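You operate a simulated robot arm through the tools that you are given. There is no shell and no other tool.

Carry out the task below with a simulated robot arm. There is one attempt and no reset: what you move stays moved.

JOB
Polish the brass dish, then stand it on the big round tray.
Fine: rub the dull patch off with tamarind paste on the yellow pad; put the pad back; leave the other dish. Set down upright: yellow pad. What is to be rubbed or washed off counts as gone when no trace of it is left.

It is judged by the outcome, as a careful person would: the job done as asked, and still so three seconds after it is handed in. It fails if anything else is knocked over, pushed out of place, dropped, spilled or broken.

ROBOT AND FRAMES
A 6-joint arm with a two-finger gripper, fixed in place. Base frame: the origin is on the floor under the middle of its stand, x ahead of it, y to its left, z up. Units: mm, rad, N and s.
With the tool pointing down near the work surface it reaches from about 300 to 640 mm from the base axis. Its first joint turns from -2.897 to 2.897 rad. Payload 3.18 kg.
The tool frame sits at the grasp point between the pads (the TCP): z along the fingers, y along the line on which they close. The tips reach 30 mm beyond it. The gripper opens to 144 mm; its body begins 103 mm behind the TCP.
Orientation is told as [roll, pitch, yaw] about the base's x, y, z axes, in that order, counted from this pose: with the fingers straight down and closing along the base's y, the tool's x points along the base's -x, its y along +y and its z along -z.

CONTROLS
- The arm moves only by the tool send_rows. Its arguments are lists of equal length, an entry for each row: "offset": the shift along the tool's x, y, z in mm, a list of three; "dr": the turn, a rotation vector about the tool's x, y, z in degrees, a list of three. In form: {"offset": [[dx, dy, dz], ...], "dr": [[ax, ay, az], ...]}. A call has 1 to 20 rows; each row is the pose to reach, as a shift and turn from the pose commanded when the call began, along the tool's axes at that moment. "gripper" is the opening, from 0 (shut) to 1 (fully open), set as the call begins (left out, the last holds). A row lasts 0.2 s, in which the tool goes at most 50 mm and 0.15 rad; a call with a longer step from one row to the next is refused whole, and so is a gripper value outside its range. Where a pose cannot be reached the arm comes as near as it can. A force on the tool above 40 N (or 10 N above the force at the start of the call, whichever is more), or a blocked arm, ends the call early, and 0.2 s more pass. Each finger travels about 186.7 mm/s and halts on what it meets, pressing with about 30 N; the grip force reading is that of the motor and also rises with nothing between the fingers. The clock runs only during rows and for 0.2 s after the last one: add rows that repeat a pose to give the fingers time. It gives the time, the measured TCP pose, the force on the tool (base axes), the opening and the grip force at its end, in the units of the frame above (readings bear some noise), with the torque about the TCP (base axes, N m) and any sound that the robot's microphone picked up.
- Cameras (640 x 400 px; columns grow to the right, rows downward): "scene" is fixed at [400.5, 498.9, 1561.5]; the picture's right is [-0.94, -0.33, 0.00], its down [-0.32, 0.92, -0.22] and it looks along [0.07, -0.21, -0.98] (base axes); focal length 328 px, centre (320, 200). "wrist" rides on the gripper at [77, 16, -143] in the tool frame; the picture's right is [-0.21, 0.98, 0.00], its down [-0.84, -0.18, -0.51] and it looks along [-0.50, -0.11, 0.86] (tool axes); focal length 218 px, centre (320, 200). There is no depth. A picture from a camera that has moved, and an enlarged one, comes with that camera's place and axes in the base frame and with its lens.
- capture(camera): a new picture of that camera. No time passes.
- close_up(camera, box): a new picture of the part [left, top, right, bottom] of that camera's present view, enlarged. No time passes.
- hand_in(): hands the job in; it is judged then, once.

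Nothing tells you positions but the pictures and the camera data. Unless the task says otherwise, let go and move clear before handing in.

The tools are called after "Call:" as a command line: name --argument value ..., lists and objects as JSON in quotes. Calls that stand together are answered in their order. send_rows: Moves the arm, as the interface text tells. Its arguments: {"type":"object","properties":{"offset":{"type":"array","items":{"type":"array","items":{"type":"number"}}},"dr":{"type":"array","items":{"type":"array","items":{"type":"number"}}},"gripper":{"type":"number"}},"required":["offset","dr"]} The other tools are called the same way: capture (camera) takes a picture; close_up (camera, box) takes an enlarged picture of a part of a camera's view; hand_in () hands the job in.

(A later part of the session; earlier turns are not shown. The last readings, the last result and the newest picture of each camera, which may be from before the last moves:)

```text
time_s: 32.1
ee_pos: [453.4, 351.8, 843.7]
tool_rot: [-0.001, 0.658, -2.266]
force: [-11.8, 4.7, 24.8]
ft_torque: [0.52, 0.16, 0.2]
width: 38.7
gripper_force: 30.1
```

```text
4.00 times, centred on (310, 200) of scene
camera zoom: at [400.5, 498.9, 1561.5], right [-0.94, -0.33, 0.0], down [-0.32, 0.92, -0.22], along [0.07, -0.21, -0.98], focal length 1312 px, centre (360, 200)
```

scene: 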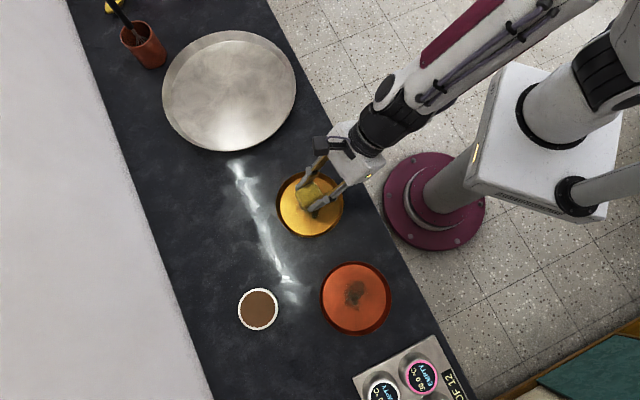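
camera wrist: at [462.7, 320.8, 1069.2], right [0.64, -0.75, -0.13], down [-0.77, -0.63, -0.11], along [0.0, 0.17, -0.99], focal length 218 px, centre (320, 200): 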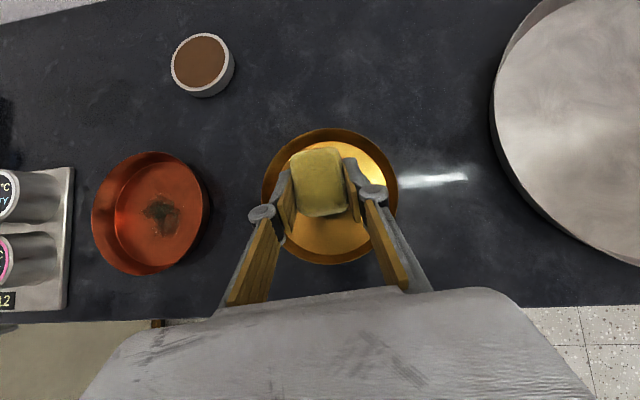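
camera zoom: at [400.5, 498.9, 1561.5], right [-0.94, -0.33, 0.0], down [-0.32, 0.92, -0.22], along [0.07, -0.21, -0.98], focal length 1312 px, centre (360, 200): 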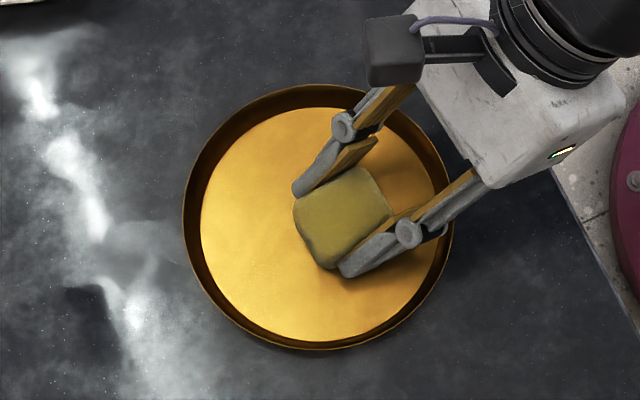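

The dish hasn't moved and its visible floor looks clean. I'll lift the pad and shift outward so I can inspect the whole floor before putting the pad back.

Call:
send_rows --offset '[[3, 0, -4], [12, 0, -16], [30, 0, -39], [42.7, 0, -55.4], [63, -10, -40], [83, -20, -24], [83, -20, -24]]' --dr '[[0, 0, 0], [0, 0, 0], [0, 0, 0], [0, 0, 0], [0, 0, 0], [0, 0, 0], [0, 0, 0]]'

Call:
capture --camera "wrist"

Call:
close_up --camera "scene" --box '[260, 150, 360, 250]'

```text
time_s: 33.7
ee_pos: [471.0, 402.1, 913.6]
tool_rot: [-0.002, 0.654, -2.269]
force: [-0.2, -0.2, -0.9]
ft_torque: [-0.02, -0.01, 0.02]
width: 38.7
gripper_force: 30.1
```

```text
taken
camera wrist: at [467.4, 372.1, 1072.6], right [0.64, -0.75, -0.13], down [-0.77, -0.63, -0.11], along [0.0, 0.17, -0.99], focal length 218 px, centre (320, 200)
```

wrist: 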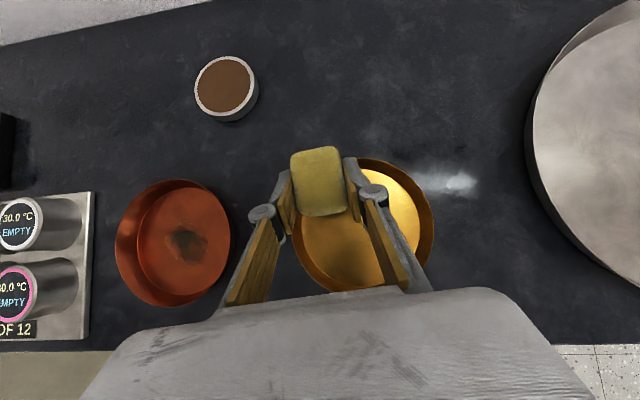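

```text
4.00 times, centred on (310, 200) of scene
camera zoom: at [400.5, 498.9, 1561.5], right [-0.94, -0.33, 0.0], down [-0.32, 0.92, -0.22], along [0.07, -0.21, -0.98], focal length 1312 px, centre (360, 200)
```

zoom: 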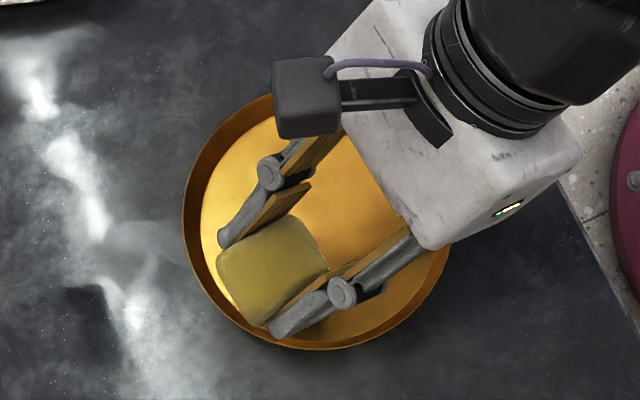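

Call:
send_rows --offset '[[24.2, 21.1, 19.2], [48.4, 42.2, 38.5], [72.5, 63.2, 57.7], [96.7, 84.3, 77], [120.9, 105.4, 96.2], [120.9, 105.4, 96.2]]' --dr '[[-0.97, 0, 1.27], [-1.95, 0, 2.54], [-2.92, 0, 3.8], [-3.9, 0, 5.07], [-4.87, 0, 6.34], [-4.87, 0, 6.34]]'

Call:
close_up --camera "scene" --box '[260, 150, 360, 250]'

Call:
capture --camera "wrist"

Call:
close_up --camera "scene" --box '[170, 170, 290, 260]'

```text
time_s: 35.1
ee_pos: [650.9, 452.8, 911.1]
tool_rot: [-0.001, 0.654, -2.408]
force: [-0.1, -0.4, -0.8]
ft_torque: [-0.02, 0.0, -0.01]
width: 38.7
gripper_force: 29.8
```

```text
4.00 times, centred on (310, 200) of scene
camera zoom: at [400.5, 498.9, 1561.5], right [-0.94, -0.33, 0.0], down [-0.32, 0.92, -0.22], along [0.07, -0.21, -0.98], focal length 1312 px, centre (360, 200)
```

zoom: 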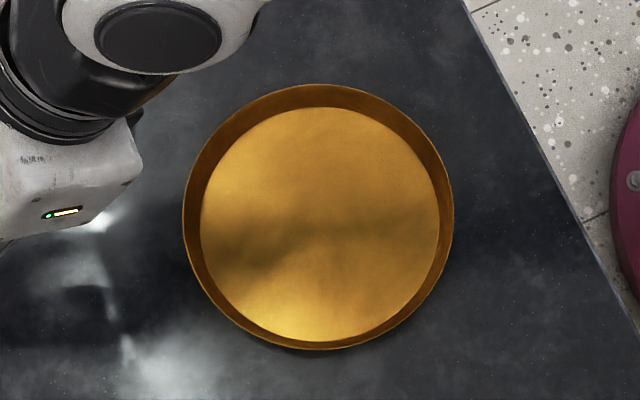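

```text
taken
camera wrist: at [643.5, 423.1, 1069.9], right [0.53, -0.84, -0.13], down [-0.85, -0.52, -0.11], along [0.03, 0.17, -0.99], focal length 218 px, centre (320, 200)
```

wrist: 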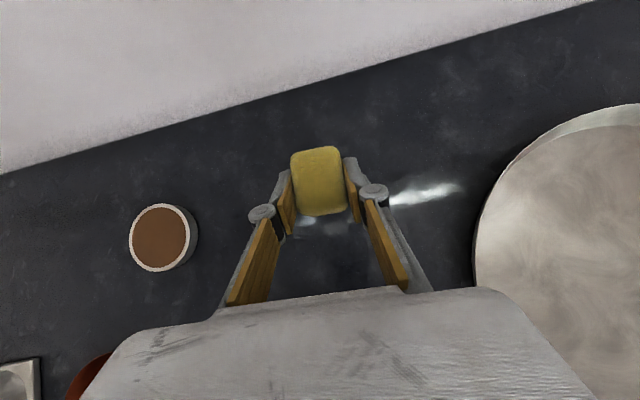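

```text
4.44 times, centred on (230, 215) of scene
camera zoom: at [400.5, 498.9, 1561.5], right [-0.94, -0.33, 0.0], down [-0.32, 0.92, -0.22], along [0.07, -0.21, -0.98], focal length 1457 px, centre (720, 133)
```

zoom: 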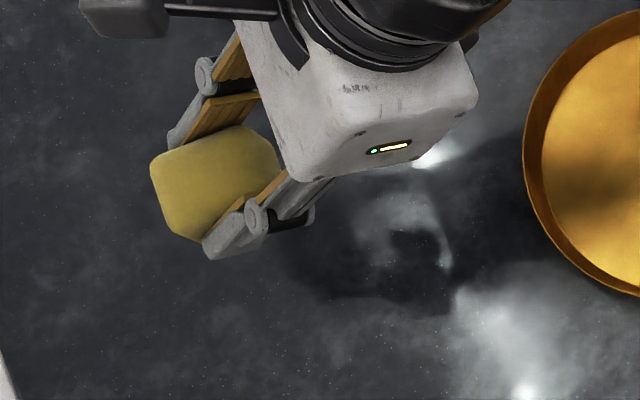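

The dark patch appears to be gone, leaving what looks like the arm's reflection. I'll zoom in further to be sure before giving up the pad.

Call:
close_up --camera "scene" --box '[285, 178, 337, 232]'

Call:
close_up --camera "scene" --box '[295, 190, 328, 222]'

```text
7.41 times, centred on (311, 205) of scene
camera zoom: at [400.5, 498.9, 1561.5], right [-0.94, -0.33, 0.0], down [-0.32, 0.92, -0.22], along [0.07, -0.21, -0.98], focal length 2429 px, centre (387, 163)
```

zoom: 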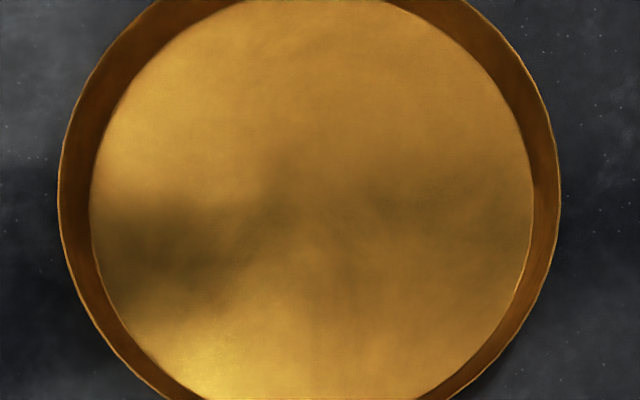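

```text
12.50 times, centred on (312, 206) of scene
camera zoom: at [400.5, 498.9, 1561.5], right [-0.94, -0.33, 0.0], down [-0.32, 0.92, -0.22], along [0.07, -0.21, -0.98], focal length 4099 px, centre (426, 125)
```

zoom: 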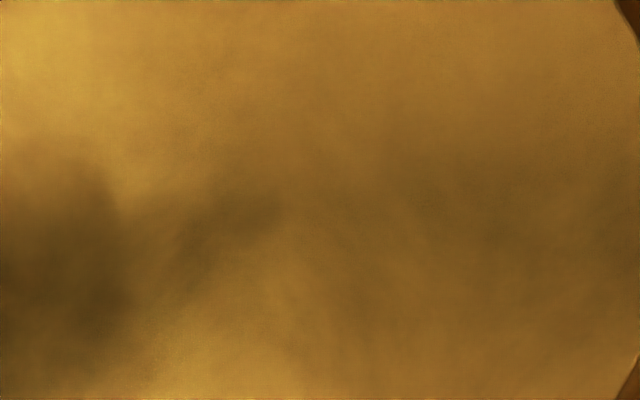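

The shading is ambiguous because the arm's reflection falls on the dish. I'll move aside with the pad still in hand and get a clear view from both cameras.

Call:
send_rows --offset '[[-22.6, -24.6, -20], [-45.3, -49.3, -40], [-67.9, -73.9, -60.1], [-90.6, -98.5, -80.1], [-113.2, -123.2, -100.1], [-135.9, -147.8, -120.1], [-158.5, -172.4, -140.2], [-181.2, -197.1, -160.2], [-203.8, -221.7, -180.2], [-203.8, -221.7, -180.2]]' --dr '[[1.56, 0, -2.03], [3.11, 0, -4.06], [4.67, 0, -6.08], [6.22, 0, -8.11], [7.78, 0, -10.14], [9.33, 0, -12.17], [10.89, 0, -14.19], [12.44, 0, -16.22], [14, 0, -18.25], [14, 0, -18.25]]'

Call:
capture --camera "wrist"

Call:
capture --camera "scene"

Call:
close_up --camera "scene" --box '[270, 160, 350, 250]'

```text
time_s: 37.3
ee_pos: [301.1, 434.7, 929.0]
tool_rot: [0.001, 0.654, -2.005]
force: [0.0, 0.8, 0.0]
ft_torque: [-0.01, 0.01, 0.0]
width: 38.7
gripper_force: 29.8
```

```text
taken
camera wrist: at [305.6, 404.4, 1087.8], right [0.82, -0.56, -0.13], down [-0.57, -0.81, -0.11], along [-0.04, 0.16, -0.99], focal length 218 px, centre (320, 200)
```

wrist: 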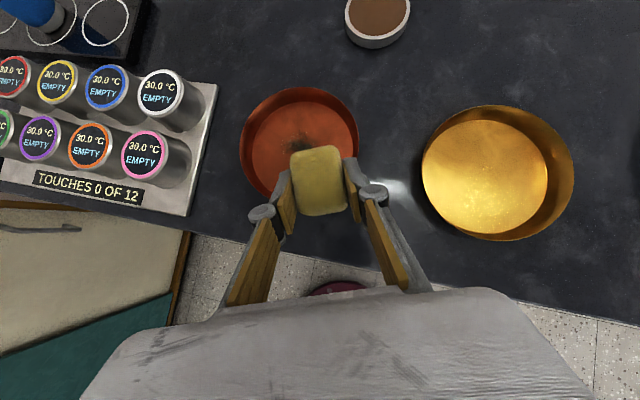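

```text
taken
```

scene: 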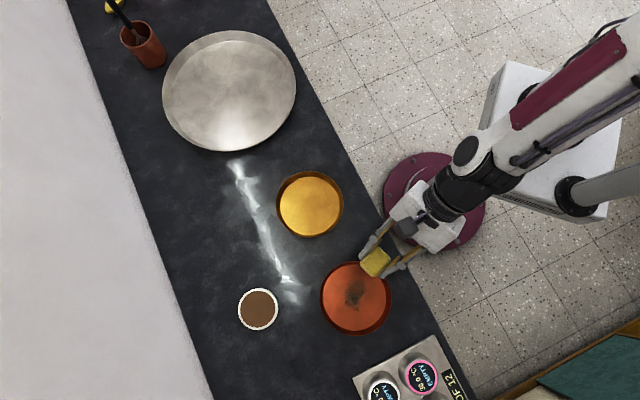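

```text
4.44 times, centred on (310, 205) of scene
camera zoom: at [400.5, 498.9, 1561.5], right [-0.94, -0.33, 0.0], down [-0.32, 0.92, -0.22], along [0.07, -0.21, -0.98], focal length 1457 px, centre (364, 178)
```

zoom: 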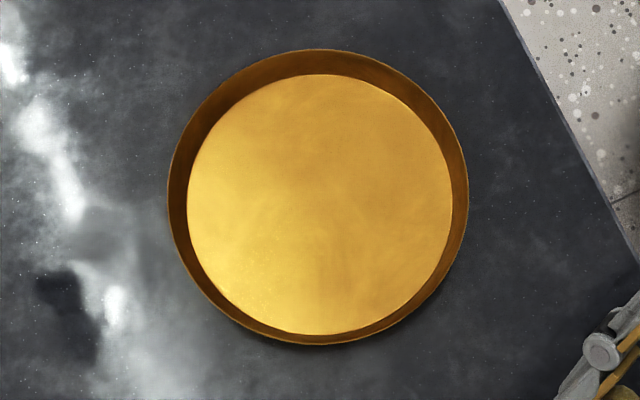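

Call:
close_up --camera "wrist" --box '[410, 95, 580, 250]'

Call:
close_up --camera "scene" --box '[285, 178, 337, 232]'

Call:
close_up --camera "scene" --box '[150, 20, 310, 160]'

```text
2.58 times, centred on (495, 172) of wrist
camera zoom: at [305.6, 404.4, 1087.8], right [0.82, -0.56, -0.13], down [-0.57, -0.81, -0.11], along [-0.04, 0.16, -0.99], focal length 563 px, centre (-132, 271)
```

zoom: 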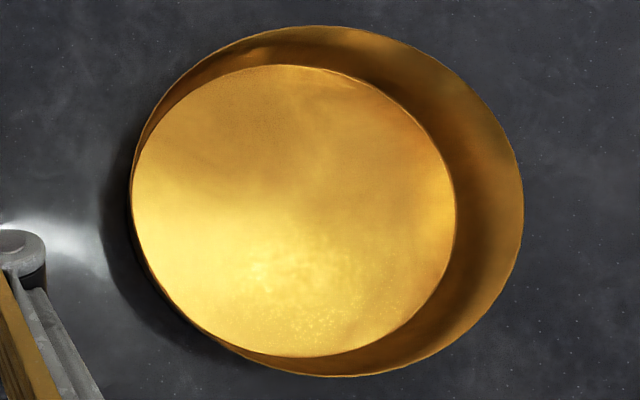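

```text
7.41 times, centred on (311, 205) of scene
camera zoom: at [400.5, 498.9, 1561.5], right [-0.94, -0.33, 0.0], down [-0.32, 0.92, -0.22], along [0.07, -0.21, -0.98], focal length 2429 px, centre (387, 163)
```

zoom: 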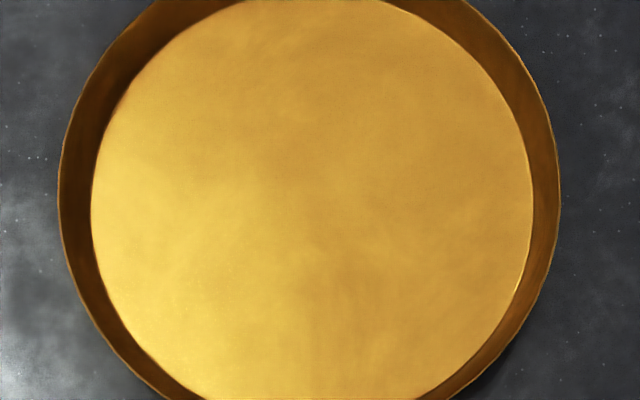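

```text
2.86 times, centred on (230, 90) of scene
camera zoom: at [400.5, 498.9, 1561.5], right [-0.94, -0.33, 0.0], down [-0.32, 0.92, -0.22], along [0.07, -0.21, -0.98], focal length 937 px, centre (577, 514)
```

zoom: 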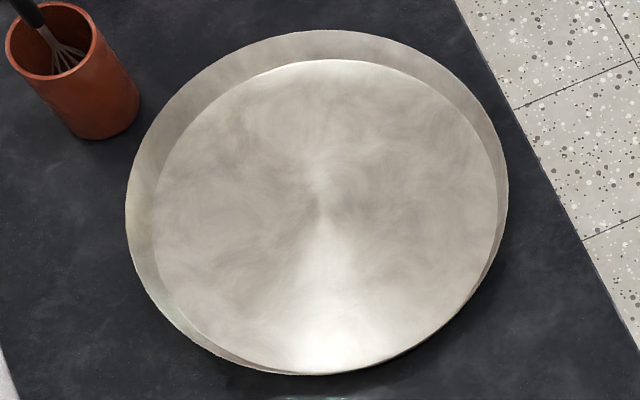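

Both views show the brass dish is now uniformly bright with no trace of the patch. I'll carry the pad back to above its original spot.

Call:
send_rows --offset '[[13.1, 34.2, 12.6], [26.3, 68.5, 25.2], [39.4, 102.7, 37.8], [52.5, 136.9, 50.4], [65.7, 171.2, 63], [78.8, 205.4, 75.6], [91.9, 239.6, 88.2], [105.1, 273.9, 100.8], [118.2, 308.1, 113.4], [118.2, 308.1, 113.4]]' --dr '[[-1.56, 0, 2.04], [-3.12, 0, 4.07], [-4.68, 0, 6.11], [-6.24, 0, 8.15], [-7.81, 0, 10.18], [-9.37, 0, 12.22], [-10.93, 0, 14.26], [-12.49, 0, 16.29], [-14.05, 0, 18.33], [-14.05, 0, 18.33]]'

Call:
close_up --camera "wrist" --box '[220, 100, 420, 240]'

```text
time_s: 39.5
ee_pos: [652.3, 453.5, 910.6]
tool_rot: [0.0, 0.655, -2.41]
force: [0.0, 0.6, -0.9]
ft_torque: [0.0, -0.02, 0.01]
width: 38.8
gripper_force: 30.1
```

```text
2.86 times, centred on (320, 170) of wrist
camera zoom: at [642.8, 424.2, 1069.7], right [0.53, -0.84, -0.13], down [-0.85, -0.52, -0.11], along [0.03, 0.17, -0.99], focal length 624 px, centre (320, 286)
```

zoom: 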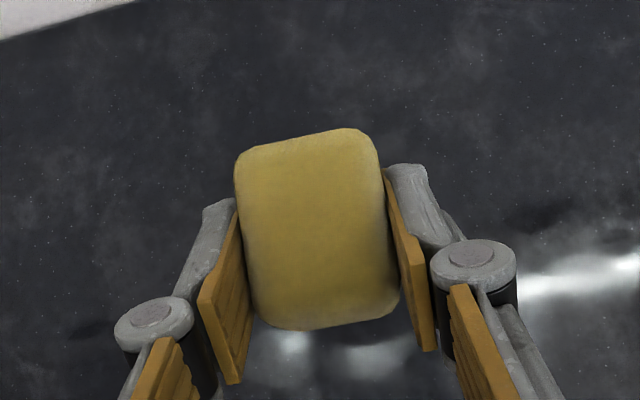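

Call:
send_rows --offset '[[-13, -0.3, 16], [-26, -0.6, 32], [-35, -0.6, 43.5], [-40.7, -0.6, 50.7], [-40.7, -0.6, 50.7]]' --dr '[[0, 0, 0], [0, 0, 0], [0, 0, 0], [0, 0, 0], [0, 0, 0]]'

```text
time_s: 40.7
ee_pos: [648.4, 452.6, 845.6]
tool_rot: [-0.001, 0.656, -2.41]
force: [0.4, -1.1, 0.5]
ft_torque: [-0.02, -0.01, 0.05]
width: 38.7
gripper_force: 30.2
```

Call:
send_rows --offset '[[-0.5, 0, 0.6], [-1, 0, 1.3], [-1.5, 0, 1.9], [-2, 0, 2.6], [-2, 0, 2.6]]' --dr '[[0, 0, 0], [0, 0, 0], [0, 0, 0], [0, 0, 0], [0, 0, 0]]'

```text
time_s: 41.9
ee_pos: [648.4, 452.5, 842.5]
tool_rot: [0.0, 0.655, -2.409]
force: [0.5, 0.6, -0.6]
ft_torque: [0.01, 0.0, 0.01]
width: 38.8
gripper_force: 30.1
```

Still no contact at z 842.5, so I keep lowering gently.

Call:
send_rows --offset '[[-0.4, 0, 0.5], [-0.7, 0, 0.9], [-1.1, 0, 1.4], [-1.1, 0, 1.4]]' --dr '[[0, 0, 0], [0, 0, 0], [0, 0, 0], [0, 0, 0]]'

```text
time_s: 42.9
ee_pos: [648.6, 453.4, 840.8]
tool_rot: [-0.001, 0.654, -2.408]
force: [-0.4, -0.4, -0.7]
ft_torque: [-0.04, 0.02, 0.02]
width: 38.7
gripper_force: 29.7
```

Call:
send_rows --offset '[[-0.3, 0, 0.4], [-0.6, 0, 0.8], [-0.9, 0, 1.2], [-0.9, 0, 1.2]]' --dr '[[0, 0, 0], [0, 0, 0], [0, 0, 0], [0, 0, 0]]'

```text
time_s: 43.9
ee_pos: [648.4, 453.4, 838.6]
tool_rot: [-0.001, 0.655, -2.408]
force: [-0.4, -0.6, 0.9]
ft_torque: [-0.03, 0.0, -0.04]
width: 38.9
gripper_force: 30.2
```

Call:
send_rows --offset '[[-0.3, 0, 0.4], [-0.6, 0, 0.8], [-0.9, 0, 1.2], [-0.9, 0, 1.2]]' --dr '[[0, 0, 0], [0, 0, 0], [0, 0, 0], [0, 0, 0]]'

Call:
close_up --camera "scene" --box '[180, 180, 260, 240]'

Call:
close_up --camera "wrist" --box '[220, 100, 420, 240]'

```text
time_s: 44.9
ee_pos: [648.1, 453.0, 839.4]
tool_rot: [-0.001, 0.658, -2.406]
force: [-3.5, -1.1, 11.2]
ft_torque: [0.01, -0.03, -0.01]
width: 38.8
gripper_force: 29.9
```

```text
6.67 times, centred on (220, 210) of scene
camera zoom: at [400.5, 498.9, 1561.5], right [-0.94, -0.33, 0.0], down [-0.32, 0.92, -0.22], along [0.07, -0.21, -0.98], focal length 2186 px, centre (987, 133)
```

zoom: 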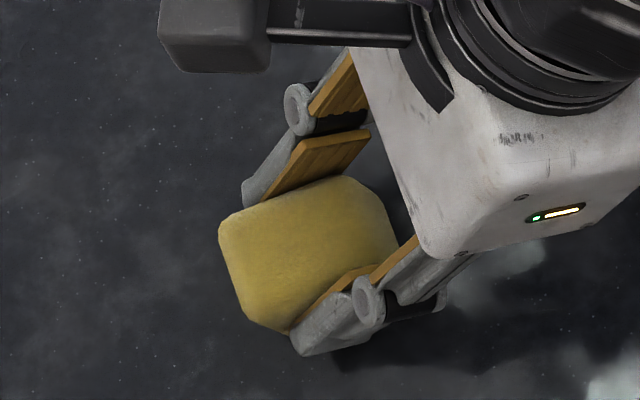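

```text
2.86 times, centred on (320, 170) of wrist
camera zoom: at [640.0, 423.6, 998.8], right [0.53, -0.84, -0.13], down [-0.85, -0.52, -0.11], along [0.03, 0.17, -0.99], focal length 624 px, centre (320, 286)
```

zoom: 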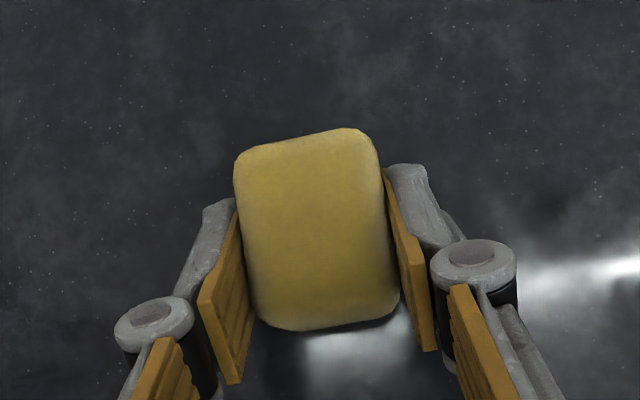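

The pad has touched down in its original place and orientation. I'll ease the pressure and open the fingers.

Call:
send_rows --offset '[[0.4, 0, -0.5], [0.4, 0, -0.5]]' --dr '[[0, 0, 0], [0, 0, 0]]'

Call:
send_rows --offset '[[0, 0, 0], [0, 0, 0], [0, 0, 0]]' --dr '[[0, 0, 0], [0, 0, 0], [0, 0, 0]]' --gripper 0.45

Call:
close_up --camera "wrist" --box '[220, 100, 420, 240]'

```text
time_s: 45.5
ee_pos: [649.0, 451.8, 838.9]
tool_rot: [-0.001, 0.656, -2.407]
force: [0.3, 2.7, 9.4]
ft_torque: [0.18, -0.18, 0.09]
width: 38.8
gripper_force: 29.8
```

```text
time_s: 46.3
ee_pos: [647.9, 454.0, 838.6]
tool_rot: [-0.003, 0.655, -2.41]
force: [0.4, 0.1, -0.4]
ft_torque: [-0.01, 0.01, -0.03]
width: 64.5
gripper_force: 0.1
```

```text
2.86 times, centred on (320, 170) of wrist
camera zoom: at [639.9, 423.5, 997.8], right [0.53, -0.84, -0.13], down [-0.85, -0.52, -0.11], along [0.03, 0.17, -0.99], focal length 624 px, centre (320, 286)
```

zoom: 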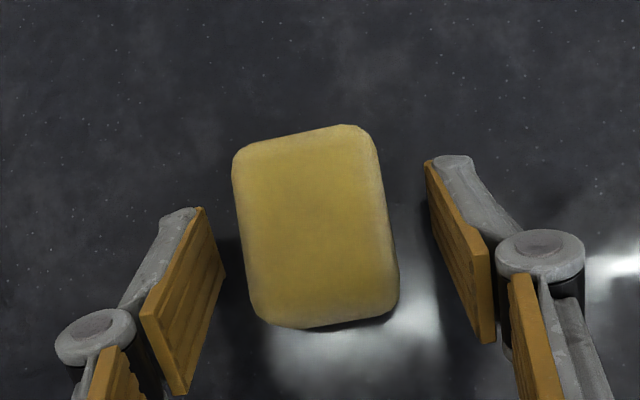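

The pad stands upright where it came from, and the fingers are clear of it. Next I'll lift straight up and away, then set the tool up to pinch the near rim of the brass dish, whose centre I take to be (473, 356) with the rim at about z 828.

Call:
send_rows --offset '[[3, 0, -4], [12, 0, -16], [30, 0, -39], [48.8, 0, -63.4], [48.8, 0, -63.4]]' --dr '[[0, 0, 0], [0, 0, 0], [0, 0, 0], [0, 0, 0], [0, 0, 0]]'

Call:
capture --camera "wrist"

Call:
close_up --camera "scene" --box '[180, 180, 260, 240]'

```text
time_s: 47.5
ee_pos: [648.2, 453.2, 920.2]
tool_rot: [-0.002, 0.654, -2.41]
force: [0.1, -0.2, -0.7]
ft_torque: [-0.02, 0.03, 0.02]
width: 65.0
gripper_force: 0.1
```

```text
taken
camera wrist: at [639.2, 423.5, 1078.9], right [0.53, -0.84, -0.13], down [-0.85, -0.52, -0.11], along [0.03, 0.17, -0.99], focal length 218 px, centre (320, 200)
```

wrist: 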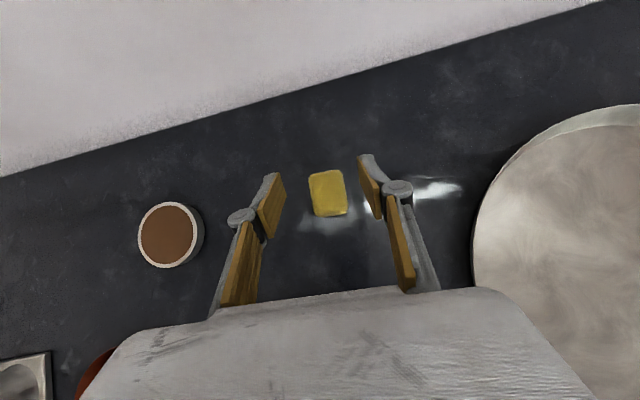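

```text
6.67 times, centred on (220, 210) of scene
camera zoom: at [400.5, 498.9, 1561.5], right [-0.94, -0.33, 0.0], down [-0.32, 0.92, -0.22], along [0.07, -0.21, -0.98], focal length 2186 px, centre (987, 133)
```

zoom: 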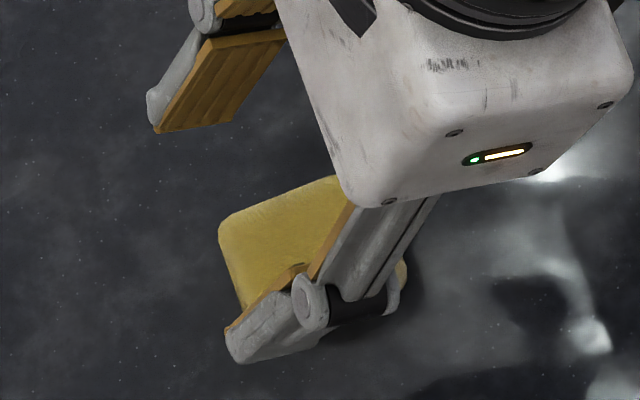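

Call:
send_rows --offset '[[-18.6, -4.6, -16.5], [-37.2, -9.3, -33], [-55.8, -13.9, -49.6], [-74.4, -18.6, -66.1], [-93, -23.2, -82.6], [-111.6, -27.9, -99.1], [-130.2, -32.5, -115.6], [-148.8, -37.2, -132.1], [-167.4, -41.8, -148.7], [-186, -46.5, -165.2], [-204.6, -51.1, -181.7], [-204.6, -51.1, -181.7]]' --dr '[[0, 0, -8.2], [0, 0, -16.4], [0, 0, -24.5], [0, 0, -32.7], [0, 0, -40.9], [0, 0, -49.1], [0, 0, -57.3], [0, 0, -65.5], [0, 0, -73.6], [0, 0, -81.8], [0, 0, -90], [0, 0, -90]]'

Call:
capture --camera "wrist"

Call:
capture --camera "scene"

```text
time_s: 50.1
ee_pos: [411.8, 308.0, 937.5]
tool_rot: [0.655, -0.001, -0.836]
force: [0.1, 0.5, -0.6]
ft_torque: [0.05, -0.01, 0.0]
width: 65.0
gripper_force: 0.2
```

```text
taken
camera wrist: at [305.1, 316.0, 1060.8], right [0.72, 0.36, 0.6], down [0.23, -0.93, 0.29], along [0.66, -0.07, -0.75], focal length 218 px, centre (320, 200)
```

wrist: 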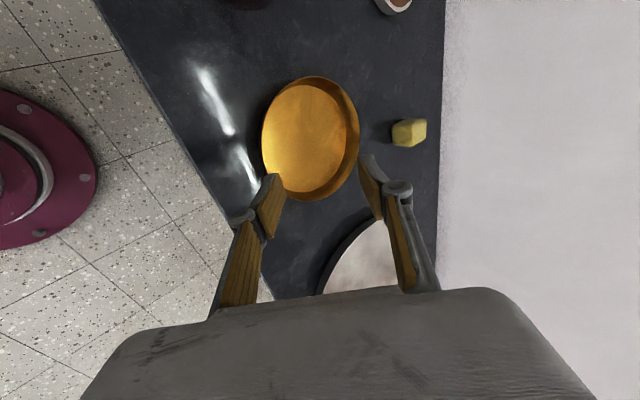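

```text
taken
```

scene: 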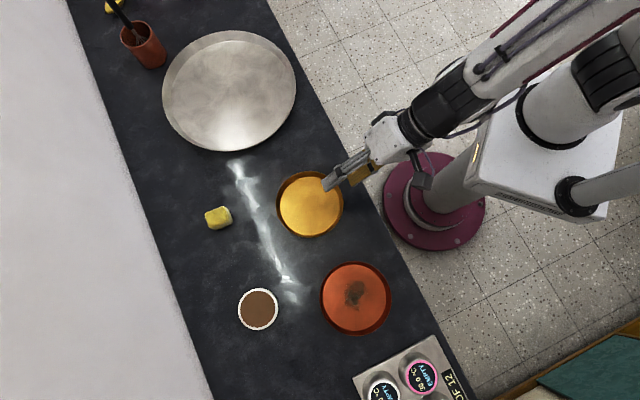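

The gripper now closes along the arm's radial line, which suits a pinch on the dish's near wall. I'll reduce the tilt to about 15° to match the wall's flare and partly close the fingers.

Call:
send_rows --offset '[[0, 0, 0], [0, 0, 0], [0, 0, 0], [0, 0, 0]]' --dr '[[7.5, 0, 0], [15, 0, 0], [22.5, 0, 0], [22.5, 0, 0]]' --gripper 0.28

Call:
send_rows --offset '[[0, 0, 0], [0, 0, 0]]' --dr '[[0, -1.32, 4.93], [0, -1.32, 4.93]]'

Call:
capture --camera "wrist"

Call:
close_up --camera "wrist" --box '[220, 100, 460, 250]'

```text
time_s: 51.3
ee_pos: [392.6, 401.9, 975.1]
tool_rot: [0.555, 0.308, -0.736]
force: [0.6, 0.1, -0.9]
ft_torque: [0.04, 0.02, 0.01]
width: 40.2
gripper_force: 0.1
out of reach, approached as far as the arm can: row 1, 2, 3, 4
stopped in row 4: the arm was blocked; the commanded pose is now the measured one
```

```text
time_s: 51.9
ee_pos: [392.1, 399.3, 972.9]
tool_rot: [0.527, 0.333, -0.824]
force: [0.7, -0.5, -0.1]
ft_torque: [0.02, -0.02, -0.01]
width: 40.4
gripper_force: 0.0
```

```text
taken
camera wrist: at [329.9, 383.9, 1122.4], right [0.86, 0.31, 0.4], down [0.32, -0.95, 0.05], along [0.39, 0.08, -0.92], focal length 218 px, centre (320, 200)
```

wrist: 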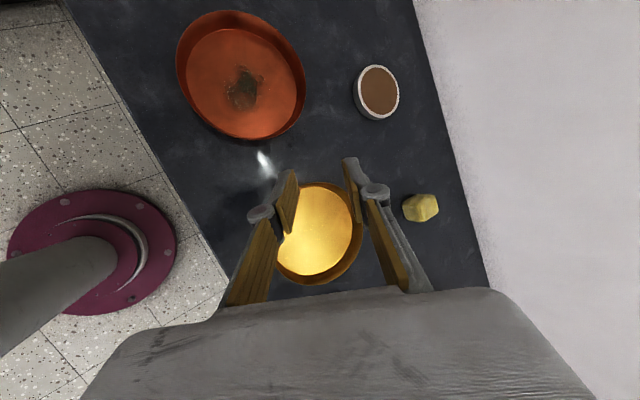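

```text
2.67 times, centred on (340, 175) of wrist
camera zoom: at [329.9, 383.9, 1122.4], right [0.86, 0.31, 0.4], down [0.32, -0.95, 0.05], along [0.39, 0.08, -0.92], focal length 582 px, centre (267, 267)
```

zoom: 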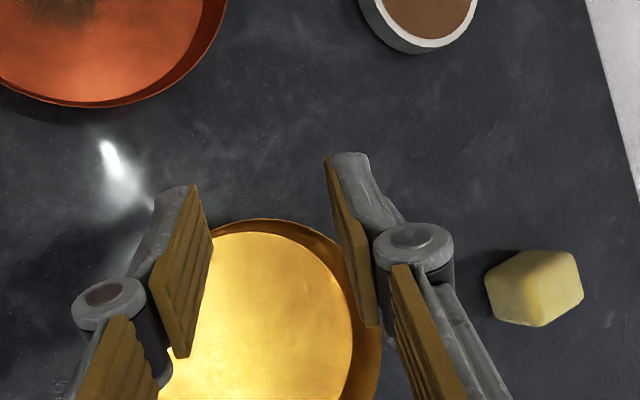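

The arm was blocked or ran out of range partway and has settled in a different pose. I'll look at the scene before moving again.

Call:
capture --camera "scene"

Call:
close_up --camera "scene" --box '[300, 0, 640, 230]'

```text
taken
```

scene: 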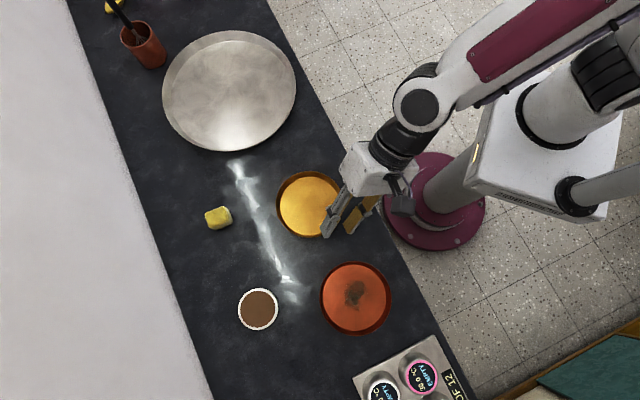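

```text
1.74 times, centred on (470, 115) of scene
camera zoom: at [400.5, 498.9, 1561.5], right [-0.94, -0.33, 0.0], down [-0.32, 0.92, -0.22], along [0.07, -0.21, -0.98], focal length 570 px, centre (59, 348)
```

zoom: 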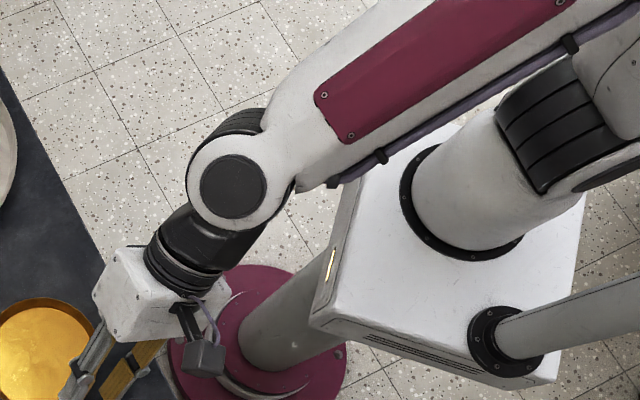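

The wrist got twisted near a singular pose, with the forearm and tool in line. I'll bring the tool gradually back to straight down here in free space to untwist it.

Call:
send_rows --offset '[[0, 0, 0], [0, 0, 0], [0, 0, 0], [0, 0, 0], [0, 0, 0], [0, 0, 0], [0, 0, 0]]' --dr '[[4.8, -3.3, 0], [9.7, -6.7, 0], [14.5, -10, 0], [19.3, -13.3, 0], [24.2, -16.6, 0], [29, -19.95, 0], [29, -19.95, 0]]'

Call:
capture --camera "scene"

```text
time_s: 53.5
ee_pos: [382.8, 390.5, 954.0]
tool_rot: [0.012, 0.002, -0.915]
force: [0.4, -0.3, 0.7]
ft_torque: [-0.03, -0.01, 0.01]
width: 40.2
gripper_force: 0.0
out of reach, approached as far as the arm can: row 6, 7
```

```text
taken
```

scene: 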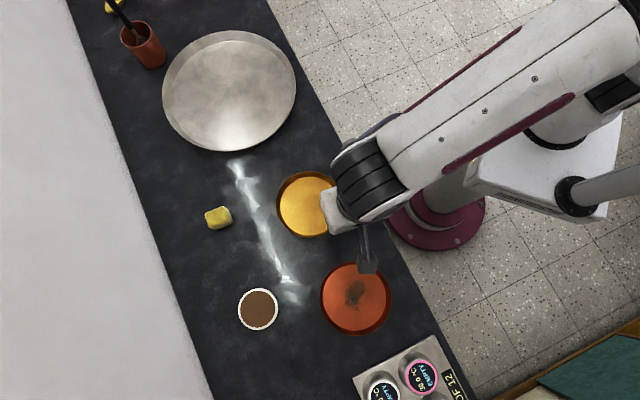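

The tool is straight down again with a good yaw. Now I'll move to the pre-grasp area above and just inside the near rim of the dish.

Call:
send_rows --offset '[[-27, -14.4, 19.3], [-54, -28.7, 38.7], [-81, -43.1, 58], [-81, -43.1, 58]]' --dr '[[0, 0, 0], [0, 0, 0], [0, 0, 0], [0, 0, 0]]'

Call:
capture --camera "wrist"

Call:
capture --camera "scene"

```text
time_s: 54.5
ee_pos: [398.0, 299.1, 894.9]
tool_rot: [0.002, -0.001, -0.915]
force: [0.5, -0.1, -0.5]
ft_torque: [0.03, 0.01, -0.01]
width: 40.2
gripper_force: 0.0
```

```text
taken
camera wrist: at [364.3, 371.0, 1038.1], right [0.9, 0.43, 0.0], down [0.37, -0.78, 0.51], along [0.22, -0.46, -0.86], focal length 218 px, centre (320, 200)
```

wrist: 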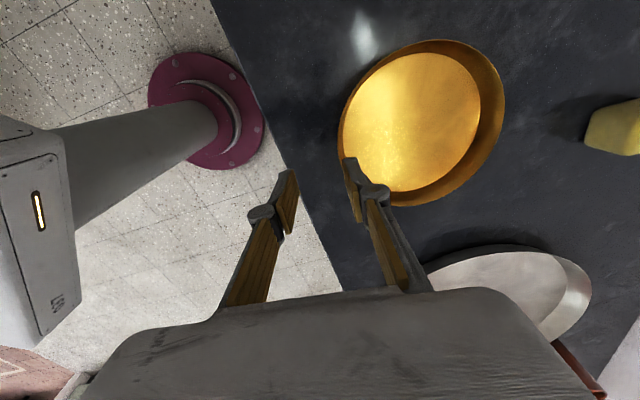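

```text
taken
```

scene: 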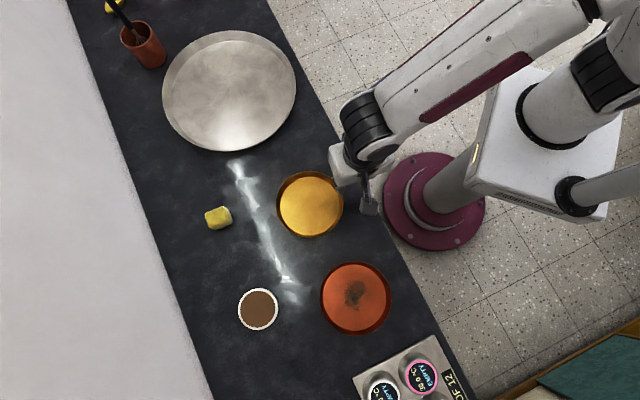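

Call:
send_rows --offset '[[0, 0, 0], [0, 0, 0], [0, 0, 0], [0, 0, 0]]' --dr '[[-5, 0, 0], [-10, 0, 0], [-15, 0, 0], [-15, 0, 0]]'

Call:
capture --camera "wrist"

Call:
close_up --camera "wrist" --box '[220, 100, 460, 250]'

```text
time_s: 55.5
ee_pos: [398.7, 299.2, 896.0]
tool_rot: [0.263, 0.0, -0.914]
force: [-0.4, -0.4, 0.2]
ft_torque: [0.0, -0.02, -0.01]
width: 40.4
gripper_force: 0.0
```

```text
taken
camera wrist: at [334.2, 348.2, 1037.9], right [0.88, 0.41, 0.26], down [0.27, -0.85, 0.44], along [0.4, -0.32, -0.86], focal length 218 px, centre (320, 200)
```

wrist: 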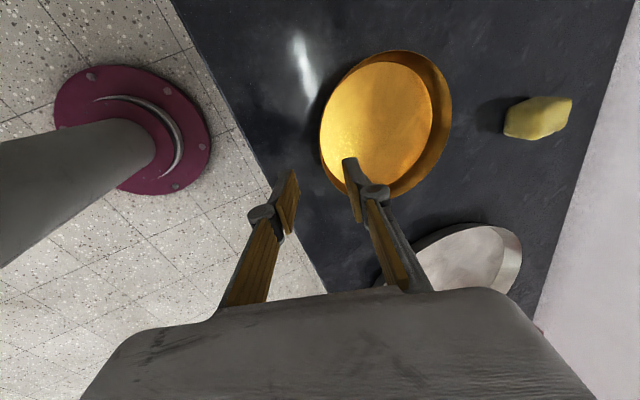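

```text
2.67 times, centred on (340, 175) of wrist
camera zoom: at [334.2, 348.2, 1037.9], right [0.88, 0.41, 0.26], down [0.27, -0.85, 0.44], along [0.4, -0.32, -0.86], focal length 582 px, centre (267, 267)
```

zoom: 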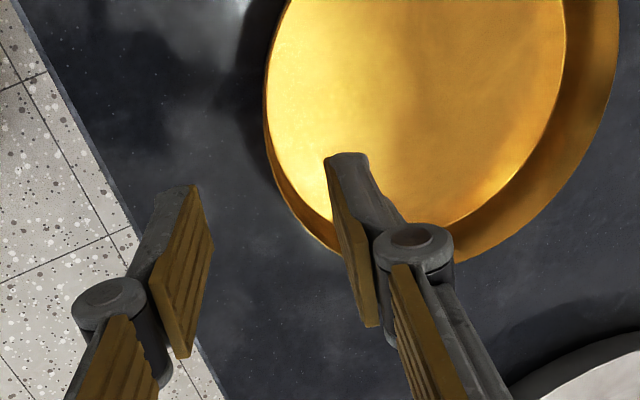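

The tool axis lines up with the dish's near wall; the predicted rim point falls right on its outline in the image. I'll narrow the opening to about 24 mm and move down to just above the rim.

Call:
send_rows --offset '[[0, 0, 0], [0, 0, 11], [0, 0, 22], [0, 0, 33], [0, 0, 33]]' --dr '[[0, 0, 0], [0, 0, 0], [0, 0, 0], [0, 0, 0], [0, 0, 0]]' --gripper 0.167

Call:
close_up --camera "wrist" --box '[220, 80, 460, 230]'

Call:
close_up --camera "scene" --box '[270, 150, 380, 250]'

```text
time_s: 56.7
ee_pos: [404.9, 306.4, 864.6]
tool_rot: [0.264, 0.0, -0.914]
force: [-0.3, 1.4, -1.6]
ft_torque: [0.01, 0.02, 0.04]
width: 24.1
gripper_force: 0.1
```

```text
2.67 times, centred on (340, 155) of wrist
camera zoom: at [341.6, 353.8, 1006.4], right [0.88, 0.41, 0.25], down [0.27, -0.85, 0.44], along [0.4, -0.32, -0.86], focal length 582 px, centre (267, 320)
```

zoom: 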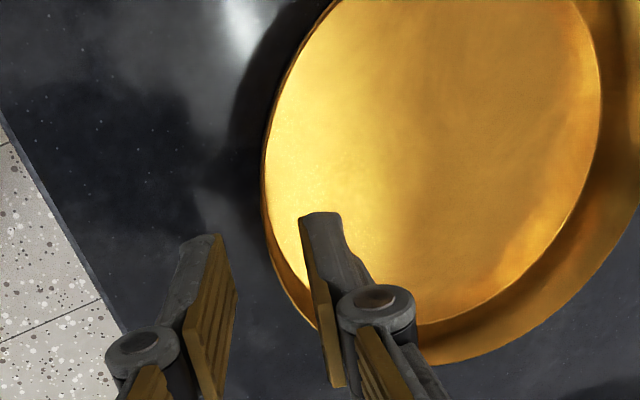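

```text
4.00 times, centred on (325, 200) of scene
camera zoom: at [400.5, 498.9, 1561.5], right [-0.94, -0.33, 0.0], down [-0.32, 0.92, -0.22], along [0.07, -0.21, -0.98], focal length 1312 px, centre (300, 200)
```

zoom: 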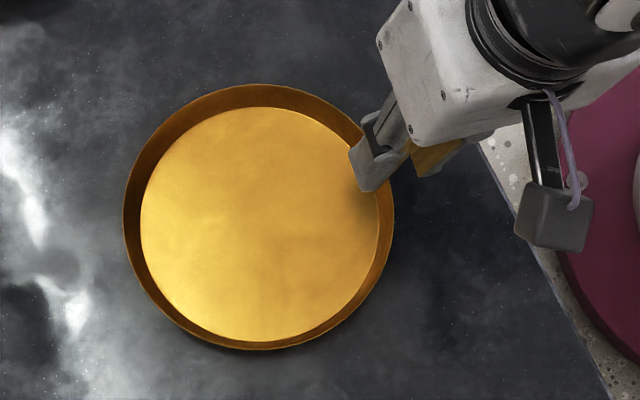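

The rim sits between the two fingertips. I'll slide down along the wall in small steps until the tips are well past the rim but clear of the counter.

Call:
send_rows --offset '[[0, 0.5, 6], [0, 0.5, 12], [0, 0.5, 17], [0, 0.5, 20], [0, 0.5, 22], [0, 0.5, 22]]' --dr '[[0, 0, 0], [0, 0, 0], [0, 0, 0], [0, 0, 0], [0, 0, 0], [0, 0, 0]]'

Call:
close_up --camera "wrist" --box '[220, 80, 460, 230]'

```text
time_s: 58.1
ee_pos: [410.1, 309.9, 843.4]
tool_rot: [0.264, 0.001, -0.915]
force: [0.5, 0.4, -0.6]
ft_torque: [-0.01, 0.0, 0.03]
width: 24.2
gripper_force: 0.0
```

```text
2.67 times, centred on (340, 155) of wrist
camera zoom: at [346.5, 357.7, 985.4], right [0.88, 0.41, 0.25], down [0.27, -0.85, 0.44], along [0.4, -0.32, -0.86], focal length 582 px, centre (267, 320)
```

zoom: 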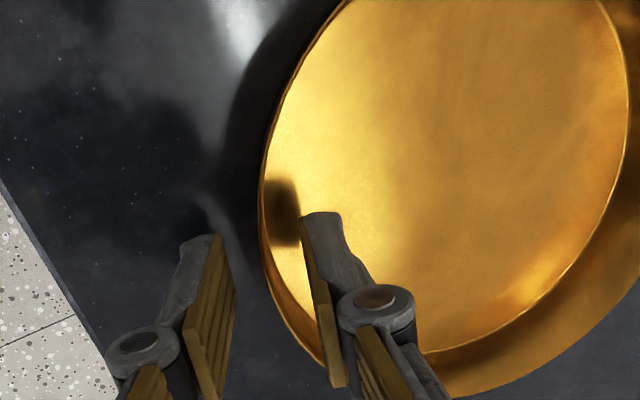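

Call:
send_rows --offset '[[0, 0, 1.5], [0, 0, 3], [0, 0, 3]]' --dr '[[0, 0, 0], [0, 0, 0], [0, 0, 0]]'

Call:
send_rows --offset '[[0, 0, 0], [0, 0, 0], [0, 0, 0], [0, 0, 0]]' --dr '[[0, 0, 0], [0, 0, 0], [0, 0, 0], [0, 0, 0]]' --gripper 0.0

Call:
close_up --camera "wrist" --box '[220, 80, 460, 230]'

Call:
close_up --camera "scene" --box '[270, 150, 380, 250]'

```text
time_s: 58.9
ee_pos: [410.2, 310.1, 841.1]
tool_rot: [0.263, 0.001, -0.915]
force: [-0.3, -0.1, -0.4]
ft_torque: [0.03, 0.03, 0.01]
width: 24.2
gripper_force: 0.1
```

```text
time_s: 59.9
ee_pos: [410.3, 309.2, 840.4]
tool_rot: [0.264, 0.0, -0.915]
force: [0.0, 0.0, 2.8]
ft_torque: [0.11, 0.08, -0.04]
width: 5.9
gripper_force: 29.8
```

```text
2.67 times, centred on (340, 155) of wrist
camera zoom: at [346.9, 358.2, 982.3], right [0.88, 0.41, 0.25], down [0.27, -0.85, 0.44], along [0.4, -0.32, -0.86], focal length 582 px, centre (267, 320)
```

zoom: 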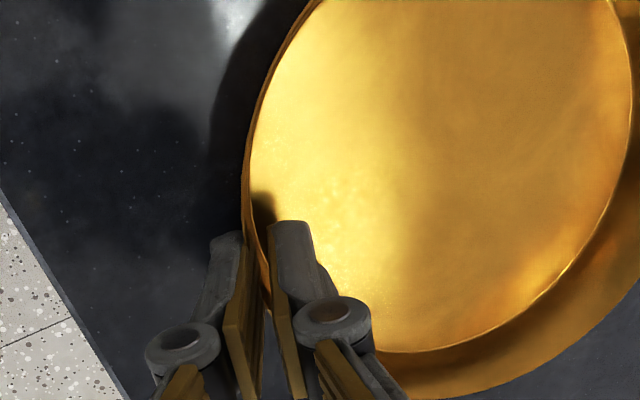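

```text
4.00 times, centred on (325, 200) of scene
camera zoom: at [400.5, 498.9, 1561.5], right [-0.94, -0.33, 0.0], down [-0.32, 0.92, -0.22], along [0.07, -0.21, -0.98], focal length 1312 px, centre (300, 200)
```

zoom: 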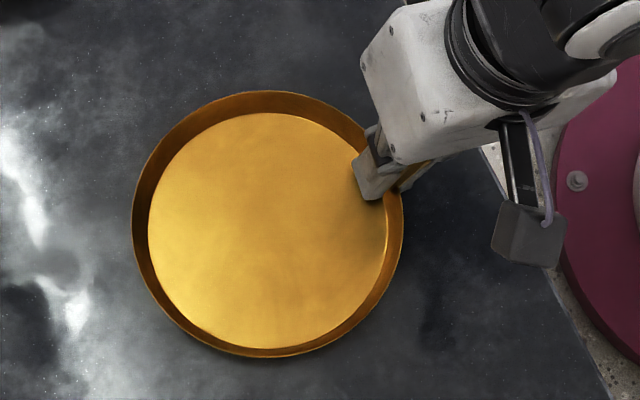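

The rim is pinched (5.9 mm between the pads, 30 N), and closing drew the dish only a few millimetres. I'll lift slightly to see how it hangs.

Call:
send_rows --offset '[[0, 0.5, -1.9], [0, 1.3, -4.8], [0, 2.6, -9.7], [0, 3.9, -14.5], [0, 3.9, -14.5]]' --dr '[[0, 0, 0], [0, 0, 0], [0, 0, 0], [0, 0, 0], [0, 0, 0]]'

Call:
close_up --camera "wrist" --box '[220, 60, 500, 250]'

Call:
close_up --camera "scene" --box '[270, 150, 380, 250]'

```text
time_s: 61.1
ee_pos: [409.9, 309.2, 854.2]
tool_rot: [0.264, 0.001, -0.915]
force: [0.5, -0.5, -2.1]
ft_torque: [-0.07, 0.04, -0.03]
width: 5.9
gripper_force: 30.0
```

```text
2.11 times, centred on (360, 155) of wrist
camera zoom: at [346.7, 358.1, 997.1], right [0.88, 0.41, 0.25], down [0.27, -0.85, 0.44], along [0.4, -0.32, -0.86], focal length 460 px, centre (236, 295)
```

zoom: 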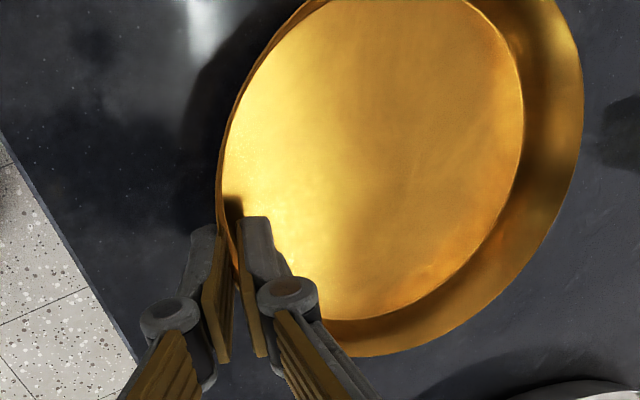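

```text
4.00 times, centred on (325, 200) of scene
camera zoom: at [400.5, 498.9, 1561.5], right [-0.94, -0.33, 0.0], down [-0.32, 0.92, -0.22], along [0.07, -0.21, -0.98], focal length 1312 px, centre (300, 200)
```

zoom: 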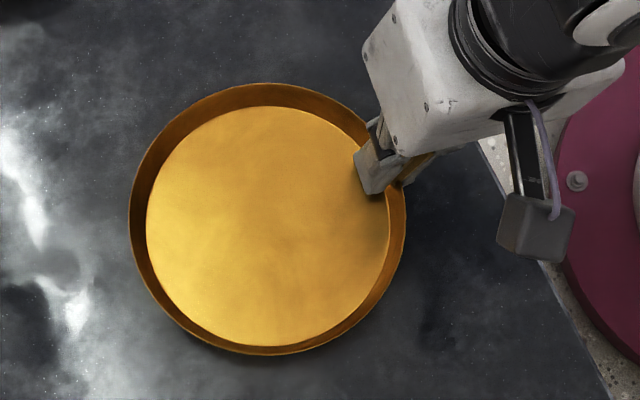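

The dish is light and hangs level. Lifting it well above the tray's rim height next.

Call:
send_rows --offset '[[0, 2.6, -9.7], [0, 5.2, -19.3], [0, 7.8, -29], [0, 10.4, -38.6], [0, 13, -48.3], [0, 14.6, -54], [0, 14.6, -54]]' --dr '[[0, 0, 0], [0, 0, 0], [0, 0, 0], [0, 0, 0], [0, 0, 0], [0, 0, 0], [0, 0, 0]]'

Call:
capture --camera "scene"

Call:
capture --camera "wrist"

```text
time_s: 62.7
ee_pos: [410.2, 309.7, 911.2]
tool_rot: [0.264, 0.001, -0.914]
force: [0.0, -0.8, -1.0]
ft_torque: [-0.07, 0.05, -0.02]
width: 6.4
gripper_force: 29.7
```

```text
taken
```

scene: 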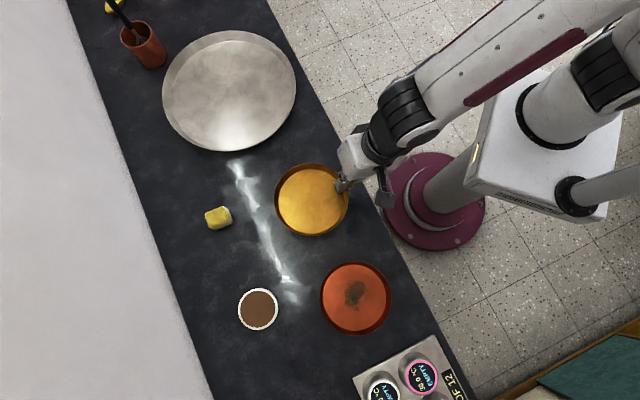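

```text
taken
camera wrist: at [346.9, 358.1, 1053.2], right [0.88, 0.41, 0.25], down [0.27, -0.85, 0.44], along [0.4, -0.32, -0.86], focal length 218 px, centre (320, 200)
```

wrist: 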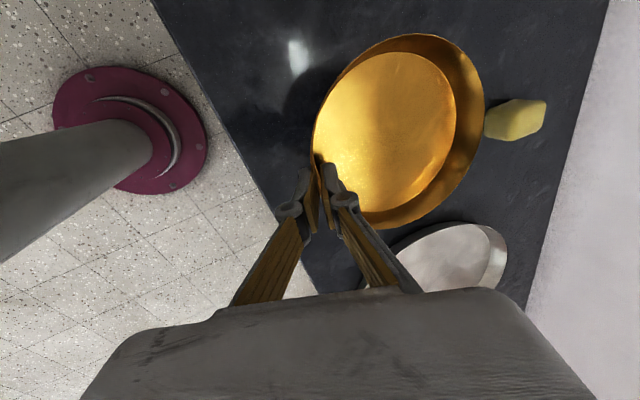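

Call:
send_rows --offset '[[-28, -5.6, -1.5], [-56, -11.2, -3], [-83.9, -16.9, -4.5], [-111.9, -22.5, -6], [-139.9, -28.1, -7.6], [-167.9, -33.7, -9.1], [-195.8, -39.4, -10.6], [-223.8, -45, -12.1], [-223.8, -45, -12.1]]' --dr '[[0, -0.83, 3.08], [0, -1.66, 6.16], [0, -2.49, 9.23], [0, -3.32, 12.31], [0, -4.14, 15.39], [0, -4.97, 18.47], [0, -5.8, 21.54], [0, -6.63, 24.62], [0, -6.63, 24.62]]'

Call:
capture --camera "scene"

Call:
capture --camera "wrist"

```text
time_s: 64.7
ee_pos: [510.5, 103.1, 911.6]
tool_rot: [0.264, 0.0, -1.36]
force: [0.1, -0.5, -2.0]
ft_torque: [-0.05, 0.13, -0.03]
width: 6.0
gripper_force: 29.7
```

```text
taken
```

scene: 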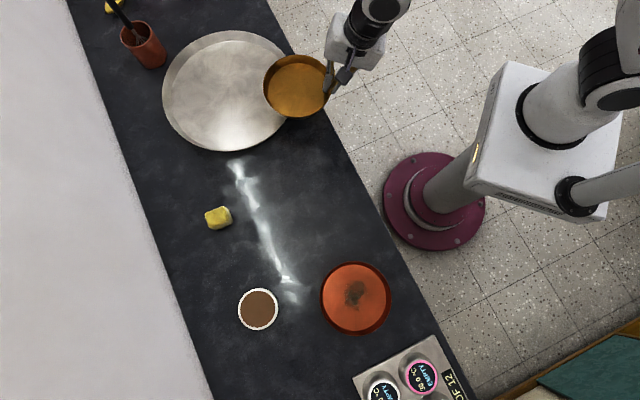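

```text
taken
camera wrist: at [473.0, 174.1, 1052.6], right [0.97, -0.01, 0.25], down [-0.12, -0.89, 0.44], along [0.22, -0.46, -0.86], focal length 218 px, centre (320, 200)
```

wrist: 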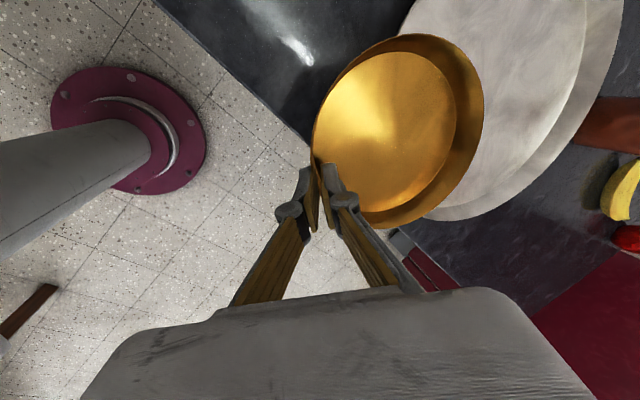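

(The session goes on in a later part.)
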